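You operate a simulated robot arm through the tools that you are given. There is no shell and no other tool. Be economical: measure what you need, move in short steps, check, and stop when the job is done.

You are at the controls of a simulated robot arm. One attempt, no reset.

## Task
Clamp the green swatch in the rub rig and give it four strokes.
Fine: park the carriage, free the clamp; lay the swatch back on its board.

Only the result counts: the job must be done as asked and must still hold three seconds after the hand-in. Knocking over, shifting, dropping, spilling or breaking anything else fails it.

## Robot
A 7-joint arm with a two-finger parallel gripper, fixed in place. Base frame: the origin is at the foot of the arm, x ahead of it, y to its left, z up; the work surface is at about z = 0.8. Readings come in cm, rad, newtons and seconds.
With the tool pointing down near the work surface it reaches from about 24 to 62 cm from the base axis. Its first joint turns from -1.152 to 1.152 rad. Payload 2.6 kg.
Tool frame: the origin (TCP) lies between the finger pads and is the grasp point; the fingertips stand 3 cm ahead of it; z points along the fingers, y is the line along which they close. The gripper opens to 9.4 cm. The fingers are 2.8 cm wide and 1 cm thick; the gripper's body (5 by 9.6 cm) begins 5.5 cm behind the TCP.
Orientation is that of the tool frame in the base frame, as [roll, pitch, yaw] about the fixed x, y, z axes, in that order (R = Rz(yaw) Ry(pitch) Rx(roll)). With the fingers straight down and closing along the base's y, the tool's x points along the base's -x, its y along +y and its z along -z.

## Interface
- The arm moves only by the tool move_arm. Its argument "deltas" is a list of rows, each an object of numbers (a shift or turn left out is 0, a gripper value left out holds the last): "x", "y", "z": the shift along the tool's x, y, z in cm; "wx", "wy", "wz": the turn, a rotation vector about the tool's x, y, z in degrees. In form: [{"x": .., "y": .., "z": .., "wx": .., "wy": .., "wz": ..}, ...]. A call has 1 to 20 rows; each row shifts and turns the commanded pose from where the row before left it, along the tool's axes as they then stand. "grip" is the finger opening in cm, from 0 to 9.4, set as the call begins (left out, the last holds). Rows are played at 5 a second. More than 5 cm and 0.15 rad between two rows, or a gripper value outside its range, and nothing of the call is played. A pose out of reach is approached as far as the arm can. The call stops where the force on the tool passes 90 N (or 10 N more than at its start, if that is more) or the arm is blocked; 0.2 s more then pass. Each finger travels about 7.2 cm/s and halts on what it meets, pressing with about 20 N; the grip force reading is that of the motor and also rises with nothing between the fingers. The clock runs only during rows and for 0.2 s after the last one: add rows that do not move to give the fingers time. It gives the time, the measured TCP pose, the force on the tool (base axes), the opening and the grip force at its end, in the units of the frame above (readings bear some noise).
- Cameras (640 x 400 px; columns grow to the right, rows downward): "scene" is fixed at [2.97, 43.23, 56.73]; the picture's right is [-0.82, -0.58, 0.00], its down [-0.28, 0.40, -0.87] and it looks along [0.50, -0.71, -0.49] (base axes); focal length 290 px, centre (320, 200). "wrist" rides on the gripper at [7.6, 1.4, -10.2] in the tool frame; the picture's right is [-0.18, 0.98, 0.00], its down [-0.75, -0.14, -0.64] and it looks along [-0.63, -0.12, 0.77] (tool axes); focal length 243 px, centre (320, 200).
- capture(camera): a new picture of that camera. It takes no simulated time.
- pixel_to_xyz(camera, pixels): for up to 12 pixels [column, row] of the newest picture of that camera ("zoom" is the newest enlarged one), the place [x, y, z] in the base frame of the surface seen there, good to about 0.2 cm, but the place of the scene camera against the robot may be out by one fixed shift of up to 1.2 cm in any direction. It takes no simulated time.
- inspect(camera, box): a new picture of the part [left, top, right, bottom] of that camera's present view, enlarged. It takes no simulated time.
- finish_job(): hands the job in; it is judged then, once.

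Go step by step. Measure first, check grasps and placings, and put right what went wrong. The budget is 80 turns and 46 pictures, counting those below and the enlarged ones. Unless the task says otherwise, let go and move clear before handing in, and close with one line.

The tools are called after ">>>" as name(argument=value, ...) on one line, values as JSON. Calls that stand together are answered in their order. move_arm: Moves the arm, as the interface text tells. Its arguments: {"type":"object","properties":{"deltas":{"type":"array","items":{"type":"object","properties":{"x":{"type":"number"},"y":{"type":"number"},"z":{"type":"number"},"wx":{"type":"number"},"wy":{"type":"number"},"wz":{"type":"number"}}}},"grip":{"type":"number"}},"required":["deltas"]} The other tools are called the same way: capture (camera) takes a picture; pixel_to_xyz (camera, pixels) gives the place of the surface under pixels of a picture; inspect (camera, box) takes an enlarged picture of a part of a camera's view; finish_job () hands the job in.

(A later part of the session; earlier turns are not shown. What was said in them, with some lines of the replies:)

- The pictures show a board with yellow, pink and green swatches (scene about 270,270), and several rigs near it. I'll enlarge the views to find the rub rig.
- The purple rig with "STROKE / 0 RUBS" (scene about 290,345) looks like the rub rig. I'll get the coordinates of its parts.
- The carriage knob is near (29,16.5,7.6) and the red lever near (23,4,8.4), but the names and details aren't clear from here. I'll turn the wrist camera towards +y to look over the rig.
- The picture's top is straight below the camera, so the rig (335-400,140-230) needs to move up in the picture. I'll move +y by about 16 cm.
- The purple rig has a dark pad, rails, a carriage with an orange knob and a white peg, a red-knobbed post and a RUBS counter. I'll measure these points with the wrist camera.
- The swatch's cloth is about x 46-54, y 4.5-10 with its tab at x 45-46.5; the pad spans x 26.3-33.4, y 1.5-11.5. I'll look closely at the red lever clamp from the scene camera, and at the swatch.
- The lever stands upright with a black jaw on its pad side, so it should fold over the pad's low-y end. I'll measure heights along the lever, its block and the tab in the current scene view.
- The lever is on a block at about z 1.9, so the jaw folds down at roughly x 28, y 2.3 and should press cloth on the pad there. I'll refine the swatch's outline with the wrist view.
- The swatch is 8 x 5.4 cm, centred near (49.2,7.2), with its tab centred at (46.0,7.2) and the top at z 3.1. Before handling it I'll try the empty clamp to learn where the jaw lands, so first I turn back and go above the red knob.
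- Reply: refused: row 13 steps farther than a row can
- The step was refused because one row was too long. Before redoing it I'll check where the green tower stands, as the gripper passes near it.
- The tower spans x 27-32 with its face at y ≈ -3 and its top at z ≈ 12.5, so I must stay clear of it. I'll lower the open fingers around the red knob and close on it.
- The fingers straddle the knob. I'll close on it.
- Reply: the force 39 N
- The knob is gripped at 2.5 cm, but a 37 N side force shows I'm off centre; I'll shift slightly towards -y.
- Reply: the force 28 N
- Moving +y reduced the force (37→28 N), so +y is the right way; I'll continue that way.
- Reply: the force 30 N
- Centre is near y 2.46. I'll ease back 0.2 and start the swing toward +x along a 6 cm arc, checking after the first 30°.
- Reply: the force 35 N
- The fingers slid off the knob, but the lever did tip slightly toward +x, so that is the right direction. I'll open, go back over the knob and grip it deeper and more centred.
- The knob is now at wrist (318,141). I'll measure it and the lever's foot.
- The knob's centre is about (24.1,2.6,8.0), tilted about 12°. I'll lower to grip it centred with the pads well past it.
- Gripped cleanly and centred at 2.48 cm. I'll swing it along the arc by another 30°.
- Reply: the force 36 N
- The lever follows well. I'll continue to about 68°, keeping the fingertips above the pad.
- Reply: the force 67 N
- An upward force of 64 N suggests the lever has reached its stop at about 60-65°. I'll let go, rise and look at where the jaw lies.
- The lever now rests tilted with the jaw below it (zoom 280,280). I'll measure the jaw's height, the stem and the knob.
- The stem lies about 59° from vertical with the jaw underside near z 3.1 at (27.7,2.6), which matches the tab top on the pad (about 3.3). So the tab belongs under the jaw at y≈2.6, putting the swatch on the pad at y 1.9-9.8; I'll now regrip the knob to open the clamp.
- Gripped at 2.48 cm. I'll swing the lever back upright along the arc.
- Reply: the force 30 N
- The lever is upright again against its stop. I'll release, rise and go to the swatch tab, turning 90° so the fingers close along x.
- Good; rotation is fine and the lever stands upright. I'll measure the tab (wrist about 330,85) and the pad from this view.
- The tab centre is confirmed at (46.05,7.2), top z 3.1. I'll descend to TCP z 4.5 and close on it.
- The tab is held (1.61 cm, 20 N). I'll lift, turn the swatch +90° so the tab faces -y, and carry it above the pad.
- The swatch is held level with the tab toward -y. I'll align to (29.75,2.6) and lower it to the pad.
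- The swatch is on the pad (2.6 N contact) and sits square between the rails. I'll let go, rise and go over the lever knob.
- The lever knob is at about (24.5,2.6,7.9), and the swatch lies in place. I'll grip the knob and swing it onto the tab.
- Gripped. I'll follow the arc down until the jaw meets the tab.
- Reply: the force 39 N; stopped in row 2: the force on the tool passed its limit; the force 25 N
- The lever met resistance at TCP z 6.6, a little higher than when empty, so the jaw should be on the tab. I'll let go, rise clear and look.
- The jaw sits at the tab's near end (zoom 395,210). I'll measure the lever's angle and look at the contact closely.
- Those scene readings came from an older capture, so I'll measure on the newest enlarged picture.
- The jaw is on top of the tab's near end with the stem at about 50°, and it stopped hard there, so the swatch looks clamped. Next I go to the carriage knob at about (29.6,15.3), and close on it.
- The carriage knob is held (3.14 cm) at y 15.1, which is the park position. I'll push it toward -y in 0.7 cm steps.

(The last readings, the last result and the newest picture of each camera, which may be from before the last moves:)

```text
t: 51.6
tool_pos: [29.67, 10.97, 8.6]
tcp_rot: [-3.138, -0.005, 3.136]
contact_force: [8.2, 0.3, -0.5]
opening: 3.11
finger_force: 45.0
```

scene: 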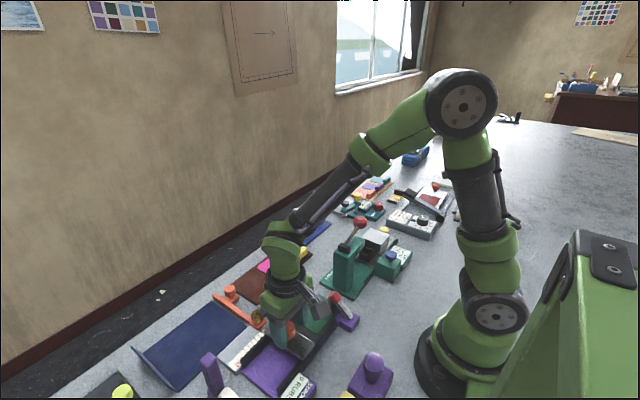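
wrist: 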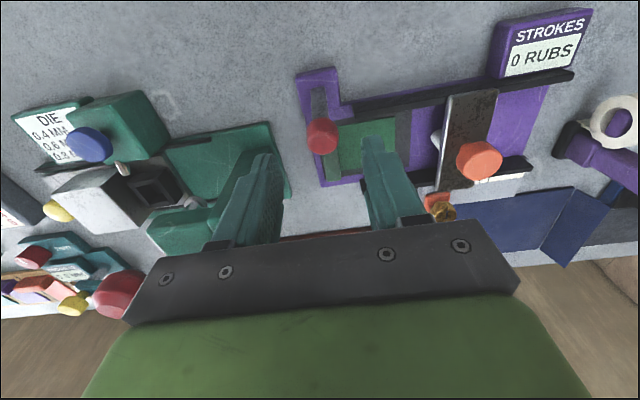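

It slides freely (now y 11.0). I'll go on gently toward the end stop.

>>> move_arm(deltas=[{"y": -0.5}, {"y": -0.5}, {"y": -0.5}, {"y": -0.5}, {"y": -0.5}, {"y": -0.3}, {}])

>>> capture(camera="wrist")

```text
t: 53.2
tool_pos: [29.52, 8.15, 8.63]
tcp_rot: [3.14, -0.006, 3.135]
contact_force: [10.4, 0.6, 6.6]
opening: 3.11
finger_force: 45.1
```

```text
7 pictures are left
```

wrist: 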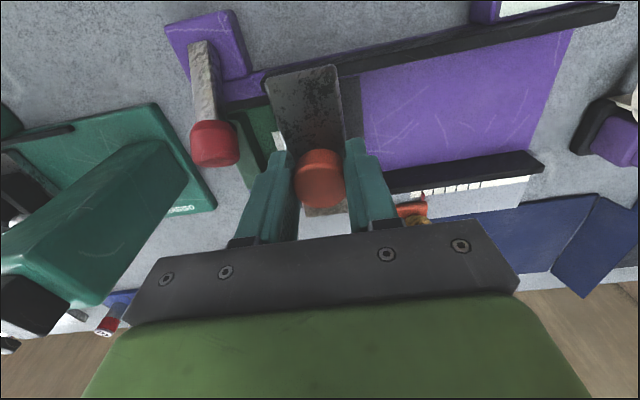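

The carriage plate is near the rail ends (wrist 270-340,70-210) and the peg shows at (278,142). I'll measure the gap between peg and tab.

>>> pixel_to_xyz(camera="wrist", pixels=[[276, 140], [279, 143], [275, 110], [248, 130], [252, 150], [262, 102], [215, 140], [270, 82]])

```text
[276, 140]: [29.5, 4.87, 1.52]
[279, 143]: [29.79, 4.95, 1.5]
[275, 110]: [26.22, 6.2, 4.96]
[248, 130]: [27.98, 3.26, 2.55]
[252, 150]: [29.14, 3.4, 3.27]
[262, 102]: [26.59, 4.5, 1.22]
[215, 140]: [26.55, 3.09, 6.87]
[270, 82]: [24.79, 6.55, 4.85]
```

The peg front is at y 4.9 with 1.5 cm left before the tab. I'll try up to 0.6 cm more to feel for a stop, then return.

>>> move_arm(deltas=[{"y": -0.3}, {"y": -0.3}, {}])

```text
t: 54.0
tool_pos: [29.63, 8.01, 8.63]
tcp_rot: [3.137, -0.003, -3.139]
contact_force: [20.8, 48.2, -22.3]
opening: 3.13
finger_force: 44.7
```

The end stop is at y ≈ 8.0, giving a 7 cm stroke. I'll bring the carriage back to y 15.1.

>>> move_arm(deltas=[{"y": 0.6}, {"y": 0.7}, {"y": 0.7}, {"y": 0.7}, {"y": 0.7}, {"y": 0.7}, {"y": 0.7}, {"y": 0.7}, {"y": 0.7}, {"y": 0.7}, {"y": 0.6}, {}])

>>> inspect(camera="wrist", box=[180, 0, 440, 200])

```text
t: 56.6
tool_pos: [29.61, 15.18, 8.56]
tcp_rot: [3.141, -0.003, 3.135]
contact_force: [-0.2, 0.4, 30.4]
opening: 3.13
finger_force: 45.1
```

```text
2.00 times, centred on (310, 100) of wrist
```

zoom: 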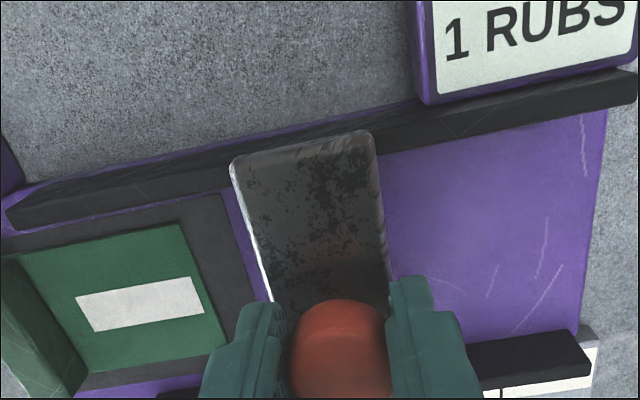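

The counter reads "1 RUBS" after out-and-back and a rub mark shows on the swatch. I'll do two more full cycles.

>>> move_arm(deltas=[{"y": -0.73, "z": -0.05}, {"y": -0.73}, {"y": -0.73}, {"y": -0.73}, {"y": -0.73}, {"y": -0.73}, {"y": -0.73}, {"y": -0.73}, {"y": -0.73}, {"y": -0.73}, {"y": 0.73}, {"y": 0.73}, {"y": 0.73}, {"y": 0.73}, {"y": 0.73}, {"y": 0.73}, {"y": 0.73}, {"y": 0.73}, {"y": 0.73}, {"y": 0.73}])

>>> inspect(camera="wrist", box=[180, 0, 440, 200])

```text
t: 60.8
tool_pos: [29.49, 15.15, 8.63]
tcp_rot: [-3.141, -0.007, 3.134]
contact_force: [7.1, -1.1, -12.7]
opening: 3.11
finger_force: 45.3
```

```text
2.00 times, centred on (310, 100) of wrist
```

zoom: 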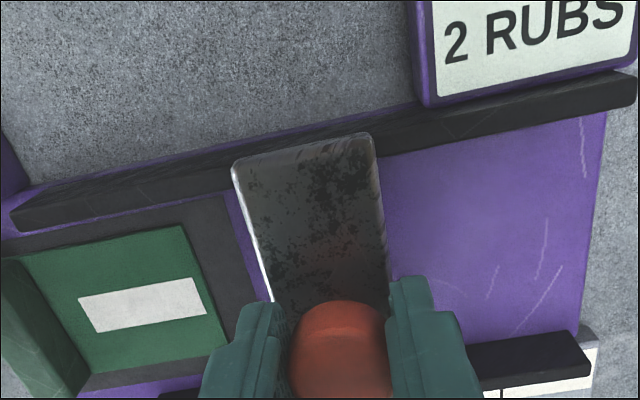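

The counter reads 2, so one cycle makes one rub. Two identical cycles remain.

>>> move_arm(deltas=[{"y": -0.73}, {"y": -0.73}, {"y": -0.73}, {"y": -0.73}, {"y": -0.73}, {"y": -0.73}, {"y": -0.73}, {"y": -0.73}, {"y": -0.73}, {"y": -0.73}, {"y": 0.73}, {"y": 0.73}, {"y": 0.73}, {"y": 0.73}, {"y": 0.73}, {"y": 0.73}, {"y": 0.73}, {"y": 0.73}, {"y": 0.73}, {"y": 0.73}])

>>> move_arm(deltas=[{"y": -0.73}, {"y": -0.73}, {"y": -0.73}, {"y": -0.73}, {"y": -0.73}, {"y": -0.73}, {"y": -0.73}, {"y": -0.73}, {"y": -0.73}, {"y": -0.73}, {"y": 0.73}, {"y": 0.73}, {"y": 0.73}, {"y": 0.73}, {"y": 0.73}, {"y": 0.73}, {"y": 0.73}, {"y": 0.73}, {"y": 0.73}, {"y": 0.73}])

>>> inspect(camera="wrist", box=[180, 0, 440, 200])

```text
t: 65.0
tool_pos: [29.6, 15.24, 8.52]
tcp_rot: [-3.14, -0.007, 3.134]
contact_force: [2.4, -1.5, -9.9]
opening: 3.14
finger_force: 44.9
```

```text
t: 69.2
tool_pos: [29.53, 15.19, 8.56]
tcp_rot: [3.141, -0.008, 3.136]
contact_force: [-12.7, -0.7, 22.4]
opening: 3.1
finger_force: 45.3
```

```text
2.00 times, centred on (310, 100) of wrist
```

zoom: 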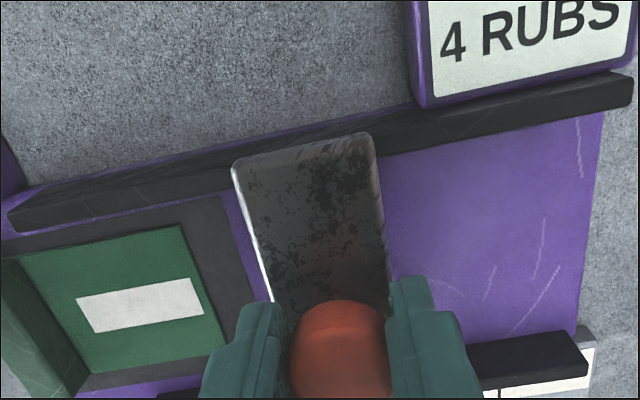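

The counter reads 4 RUBS and the carriage is back at its park position (y 15.2). I'll let go and move to the clamp knob.

>>> move_arm(deltas=[{}, {}, {"z": -3}, {"z": -4}, {"y": -4}, {"y": -4}, {"y": -4}, {"y": -0.55, "x": 1.5}, {}], grip=5)

>>> move_arm(deltas=[{"z": 3}, {"z": 3}, {"z": 2}, {"z": 0.8}, {}])

>>> move_arm(deltas=[{}, {}, {}], grip=0)

```text
t: 71.2
tool_pos: [28.08, 2.42, 15.77]
tcp_rot: [-3.139, -0.008, 3.135]
contact_force: [-0.2, 0.1, -0.6]
opening: 5.01
finger_force: 0.2
```

```text
t: 72.4
tool_pos: [27.8, 2.69, 6.83]
tcp_rot: [-3.14, -0.007, 3.134]
contact_force: [-0.1, -0.7, -0.3]
opening: 5.01
finger_force: 0.0
```

```text
t: 73.2
tool_pos: [27.87, 2.45, 6.86]
tcp_rot: [-3.141, -0.005, 3.135]
contact_force: [0.5, -13.3, -2.4]
opening: 2.52
finger_force: 45.2
```

Gripped at 2.52 cm. I'll swing the lever back to upright.

>>> move_arm(deltas=[{"x": 0.35, "z": -0.41}, {"x": 0.385, "z": -0.38}, {"x": 0.417, "z": -0.344}, {"x": 0.445, "z": -0.306}, {"x": 0.47, "z": -0.266}, {"x": 0.49, "z": -0.224}, {"x": 0.51, "z": -0.18}, {"x": 0.523, "z": -0.135}, {"x": 0.533, "z": -0.09}, {"x": 0.54, "z": -0.04}, {"x": 0.3}, {}, {}])

```text
t: 76.0
tool_pos: [23.27, 2.62, 9.39]
tcp_rot: [-3.137, 0.005, 3.139]
contact_force: [21.0, -36.1, 9.5]
opening: 2.48
finger_force: 45.0
```

The lever is against its back stop (21 N). I'll release, rise and check the lever and swatch with one picture.

>>> move_arm(deltas=[{"x": -0.15, "y": -0.15}, {}, {"z": -3}, {"z": -3.5}, {"x": -0.5}, {}], grip=5)

>>> capture(camera="wrist")

>>> pixel_to_xyz(camera="wrist", pixels=[[322, 134], [320, 112], [318, 95], [342, 125], [342, 172], [393, 125], [480, 160], [350, 150], [393, 148]])

```text
t: 77.4
tool_pos: [23.65, 2.58, 15.76]
tcp_rot: [-3.139, -0.008, 3.135]
contact_force: [-0.8, 0.5, 0.5]
opening: 4.99
finger_force: 0.0
```

```text
3 pictures are left
```

wrist: 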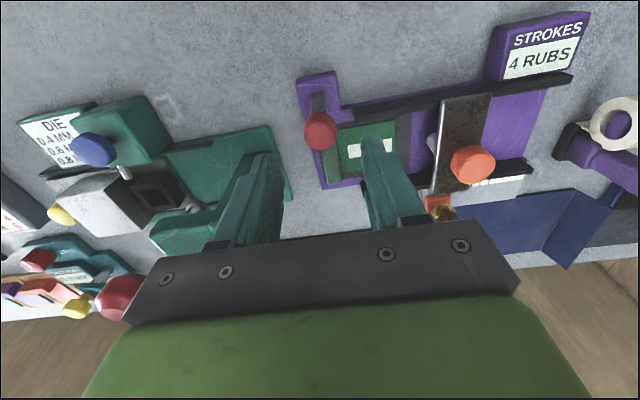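

```text
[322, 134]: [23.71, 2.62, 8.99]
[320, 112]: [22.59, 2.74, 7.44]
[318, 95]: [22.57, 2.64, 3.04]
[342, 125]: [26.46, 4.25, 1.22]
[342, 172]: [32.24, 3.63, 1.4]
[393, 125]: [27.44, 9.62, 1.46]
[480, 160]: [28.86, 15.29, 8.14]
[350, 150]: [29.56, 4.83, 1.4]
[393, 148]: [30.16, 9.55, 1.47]
```

The lever is upright, the counter shows 4 and the swatch lies in place. I'll go over the tab at (29.75,2.6), lower and grip it.

>>> move_arm(deltas=[{"x": -3, "wz": -0.4}, {"x": -3.1, "y": 0.05}, {"z": 4}, {"z": 4}, {"z": 2}, {"z": 0.95}, {}], grip=4)

>>> move_arm(deltas=[{}, {}, {}], grip=0)

```text
t: 79.0
tool_pos: [29.66, 2.62, 4.59]
tcp_rot: [-3.14, -0.008, -3.141]
contact_force: [0.1, -0.5, -0.2]
opening: 3.99
finger_force: 0.1
```

```text
t: 79.8
tool_pos: [29.63, 2.74, 4.67]
tcp_rot: [-3.14, -0.007, -3.14]
contact_force: [-0.1, 0.4, 0.0]
opening: 1.61
finger_force: 19.9
```

The tab is held again (1.61 cm, 20 N). I'll lift straight up, carry it to above the board and turn it back by 90°.

>>> move_arm(deltas=[{"z": -2}, {"z": -3}, {"z": -4}, {"z": -3}, {"x": -1, "y": 2.7}, {"x": -3, "y": 2}, {"x": -4}, {"x": -4}, {"x": -4.4}, {}])

>>> move_arm(deltas=[{"wz": 8}, {"wz": 8}, {"wz": 8}, {"wz": 8}, {"wz": 8}, {"wz": 8}, {"wz": 8}, {"wz": 8}, {"wz": 8}, {"wz": 8}, {"wz": 8}, {"wz": 2}, {}])

>>> capture(camera="wrist")

```text
t: 82.0
tool_pos: [46.24, 7.03, 16.66]
tcp_rot: [-3.14, -0.007, -3.141]
contact_force: [-0.2, -1.1, -0.3]
opening: 1.6
finger_force: 20.2
```

```text
t: 84.8
tool_pos: [46.14, 7.09, 16.72]
tcp_rot: [-3.134, 0.001, 1.569]
contact_force: [0.1, 0.9, -0.6]
opening: 1.63
finger_force: 20.4
```

```text
2 pictures are left
```

wrist: 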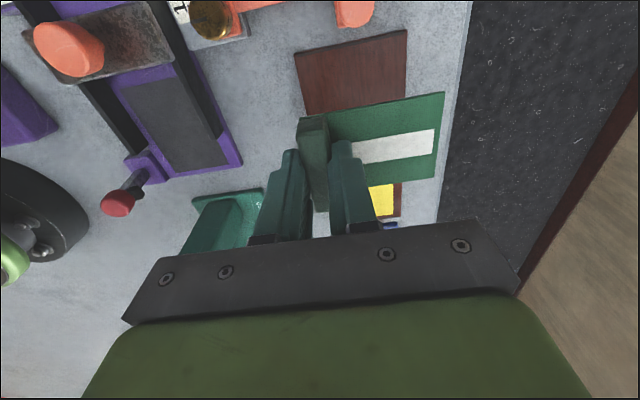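

The swatch is held level and square. I'll measure its corners to find its offset in the gripper.

>>> pixel_to_xyz(camera="wrist", pixels=[[441, 95], [432, 176], [313, 120], [301, 119], [323, 117], [400, 102], [297, 55], [404, 33]])

```text
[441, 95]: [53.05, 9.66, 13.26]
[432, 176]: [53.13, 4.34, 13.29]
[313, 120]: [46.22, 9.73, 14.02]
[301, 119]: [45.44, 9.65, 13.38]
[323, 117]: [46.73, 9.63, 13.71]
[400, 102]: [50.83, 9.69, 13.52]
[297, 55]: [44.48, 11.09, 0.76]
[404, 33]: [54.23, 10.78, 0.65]
```

The swatch's centre is about y 7.02, so I need +0.17 in y and +0.1 in x. I'll correct that and lower to just above the board, then settle gently.

>>> move_arm(deltas=[{"x": 0.17, "y": 0.1, "z": 3, "wx": -0.3}, {"z": 4}, {"z": 3}, {"z": 1.7}, {"z": 0.25}, {"z": 0.15}, {}])

```text
t: 86.4
tool_pos: [46.39, 7.37, 4.41]
tcp_rot: [-3.141, 0.001, 1.571]
contact_force: [-0.1, 0.2, -1.1]
opening: 1.6
finger_force: 19.5
```

No contact yet at z 4.41. I'll lower in small steps.

>>> move_arm(deltas=[{"z": 0.08}, {"z": 0.07}, {}])

```text
t: 87.2
tool_pos: [46.23, 7.4, 4.37]
tcp_rot: [-3.14, 0.001, 1.573]
contact_force: [0.7, 0.1, -0.3]
opening: 1.59
finger_force: 19.8
```

>>> move_arm(deltas=[{"z": 0.08}, {"z": 0.06}, {}])

```text
t: 88.0
tool_pos: [46.28, 7.37, 4.23]
tcp_rot: [-3.14, 0.0, 1.571]
contact_force: [-1.8, -0.5, 4.5]
opening: 1.6
finger_force: 20.1
```

Contact at 4.5 N: the swatch is on its board. I'll open and rise clear.

>>> move_arm(deltas=[{}, {}, {"z": -2}, {"z": -4}, {"z": -4}, {"z": -4}, {}], grip=4)

>>> capture(camera="wrist")

```text
t: 89.6
tool_pos: [46.29, 7.29, 18.29]
tcp_rot: [-3.14, 0.002, 1.571]
contact_force: [0.5, -0.2, -0.6]
opening: 4.0
finger_force: 0.0
```

```text
1 pictures are left
```

wrist: 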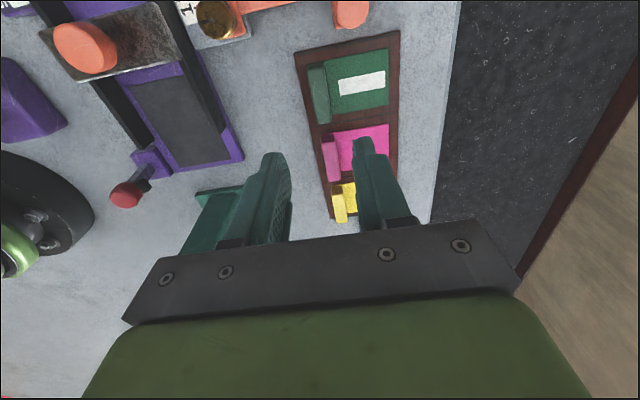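

The swatch lies in its cell (wrist 308-390,50-120) with its rub mark showing. The lever is upright and the carriage is parked, so I'll do a final position check and then hand in.

>>> pixel_to_xyz(camera="wrist", pixels=[[387, 50], [389, 104], [318, 68], [322, 115], [85, 45], [125, 192], [140, 175]])

```text
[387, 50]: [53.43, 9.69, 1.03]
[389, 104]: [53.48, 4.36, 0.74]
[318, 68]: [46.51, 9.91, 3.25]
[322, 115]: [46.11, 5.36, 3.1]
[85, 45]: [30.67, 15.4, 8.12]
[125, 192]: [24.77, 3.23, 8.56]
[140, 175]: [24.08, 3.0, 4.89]
```

The swatch is back at its starting spot (within about 0.2 cm), the carriage is at y 15.4 and the lever is upright, all within measuring error. I'm handing in.

>>> finish_job()

```text
The job is handed in.
```

The green swatch was clamped in the rub rig and given four strokes (the counter reads 4 RUBS); the carriage is parked, the clamp lever is upright and free, and the swatch is back on its board.
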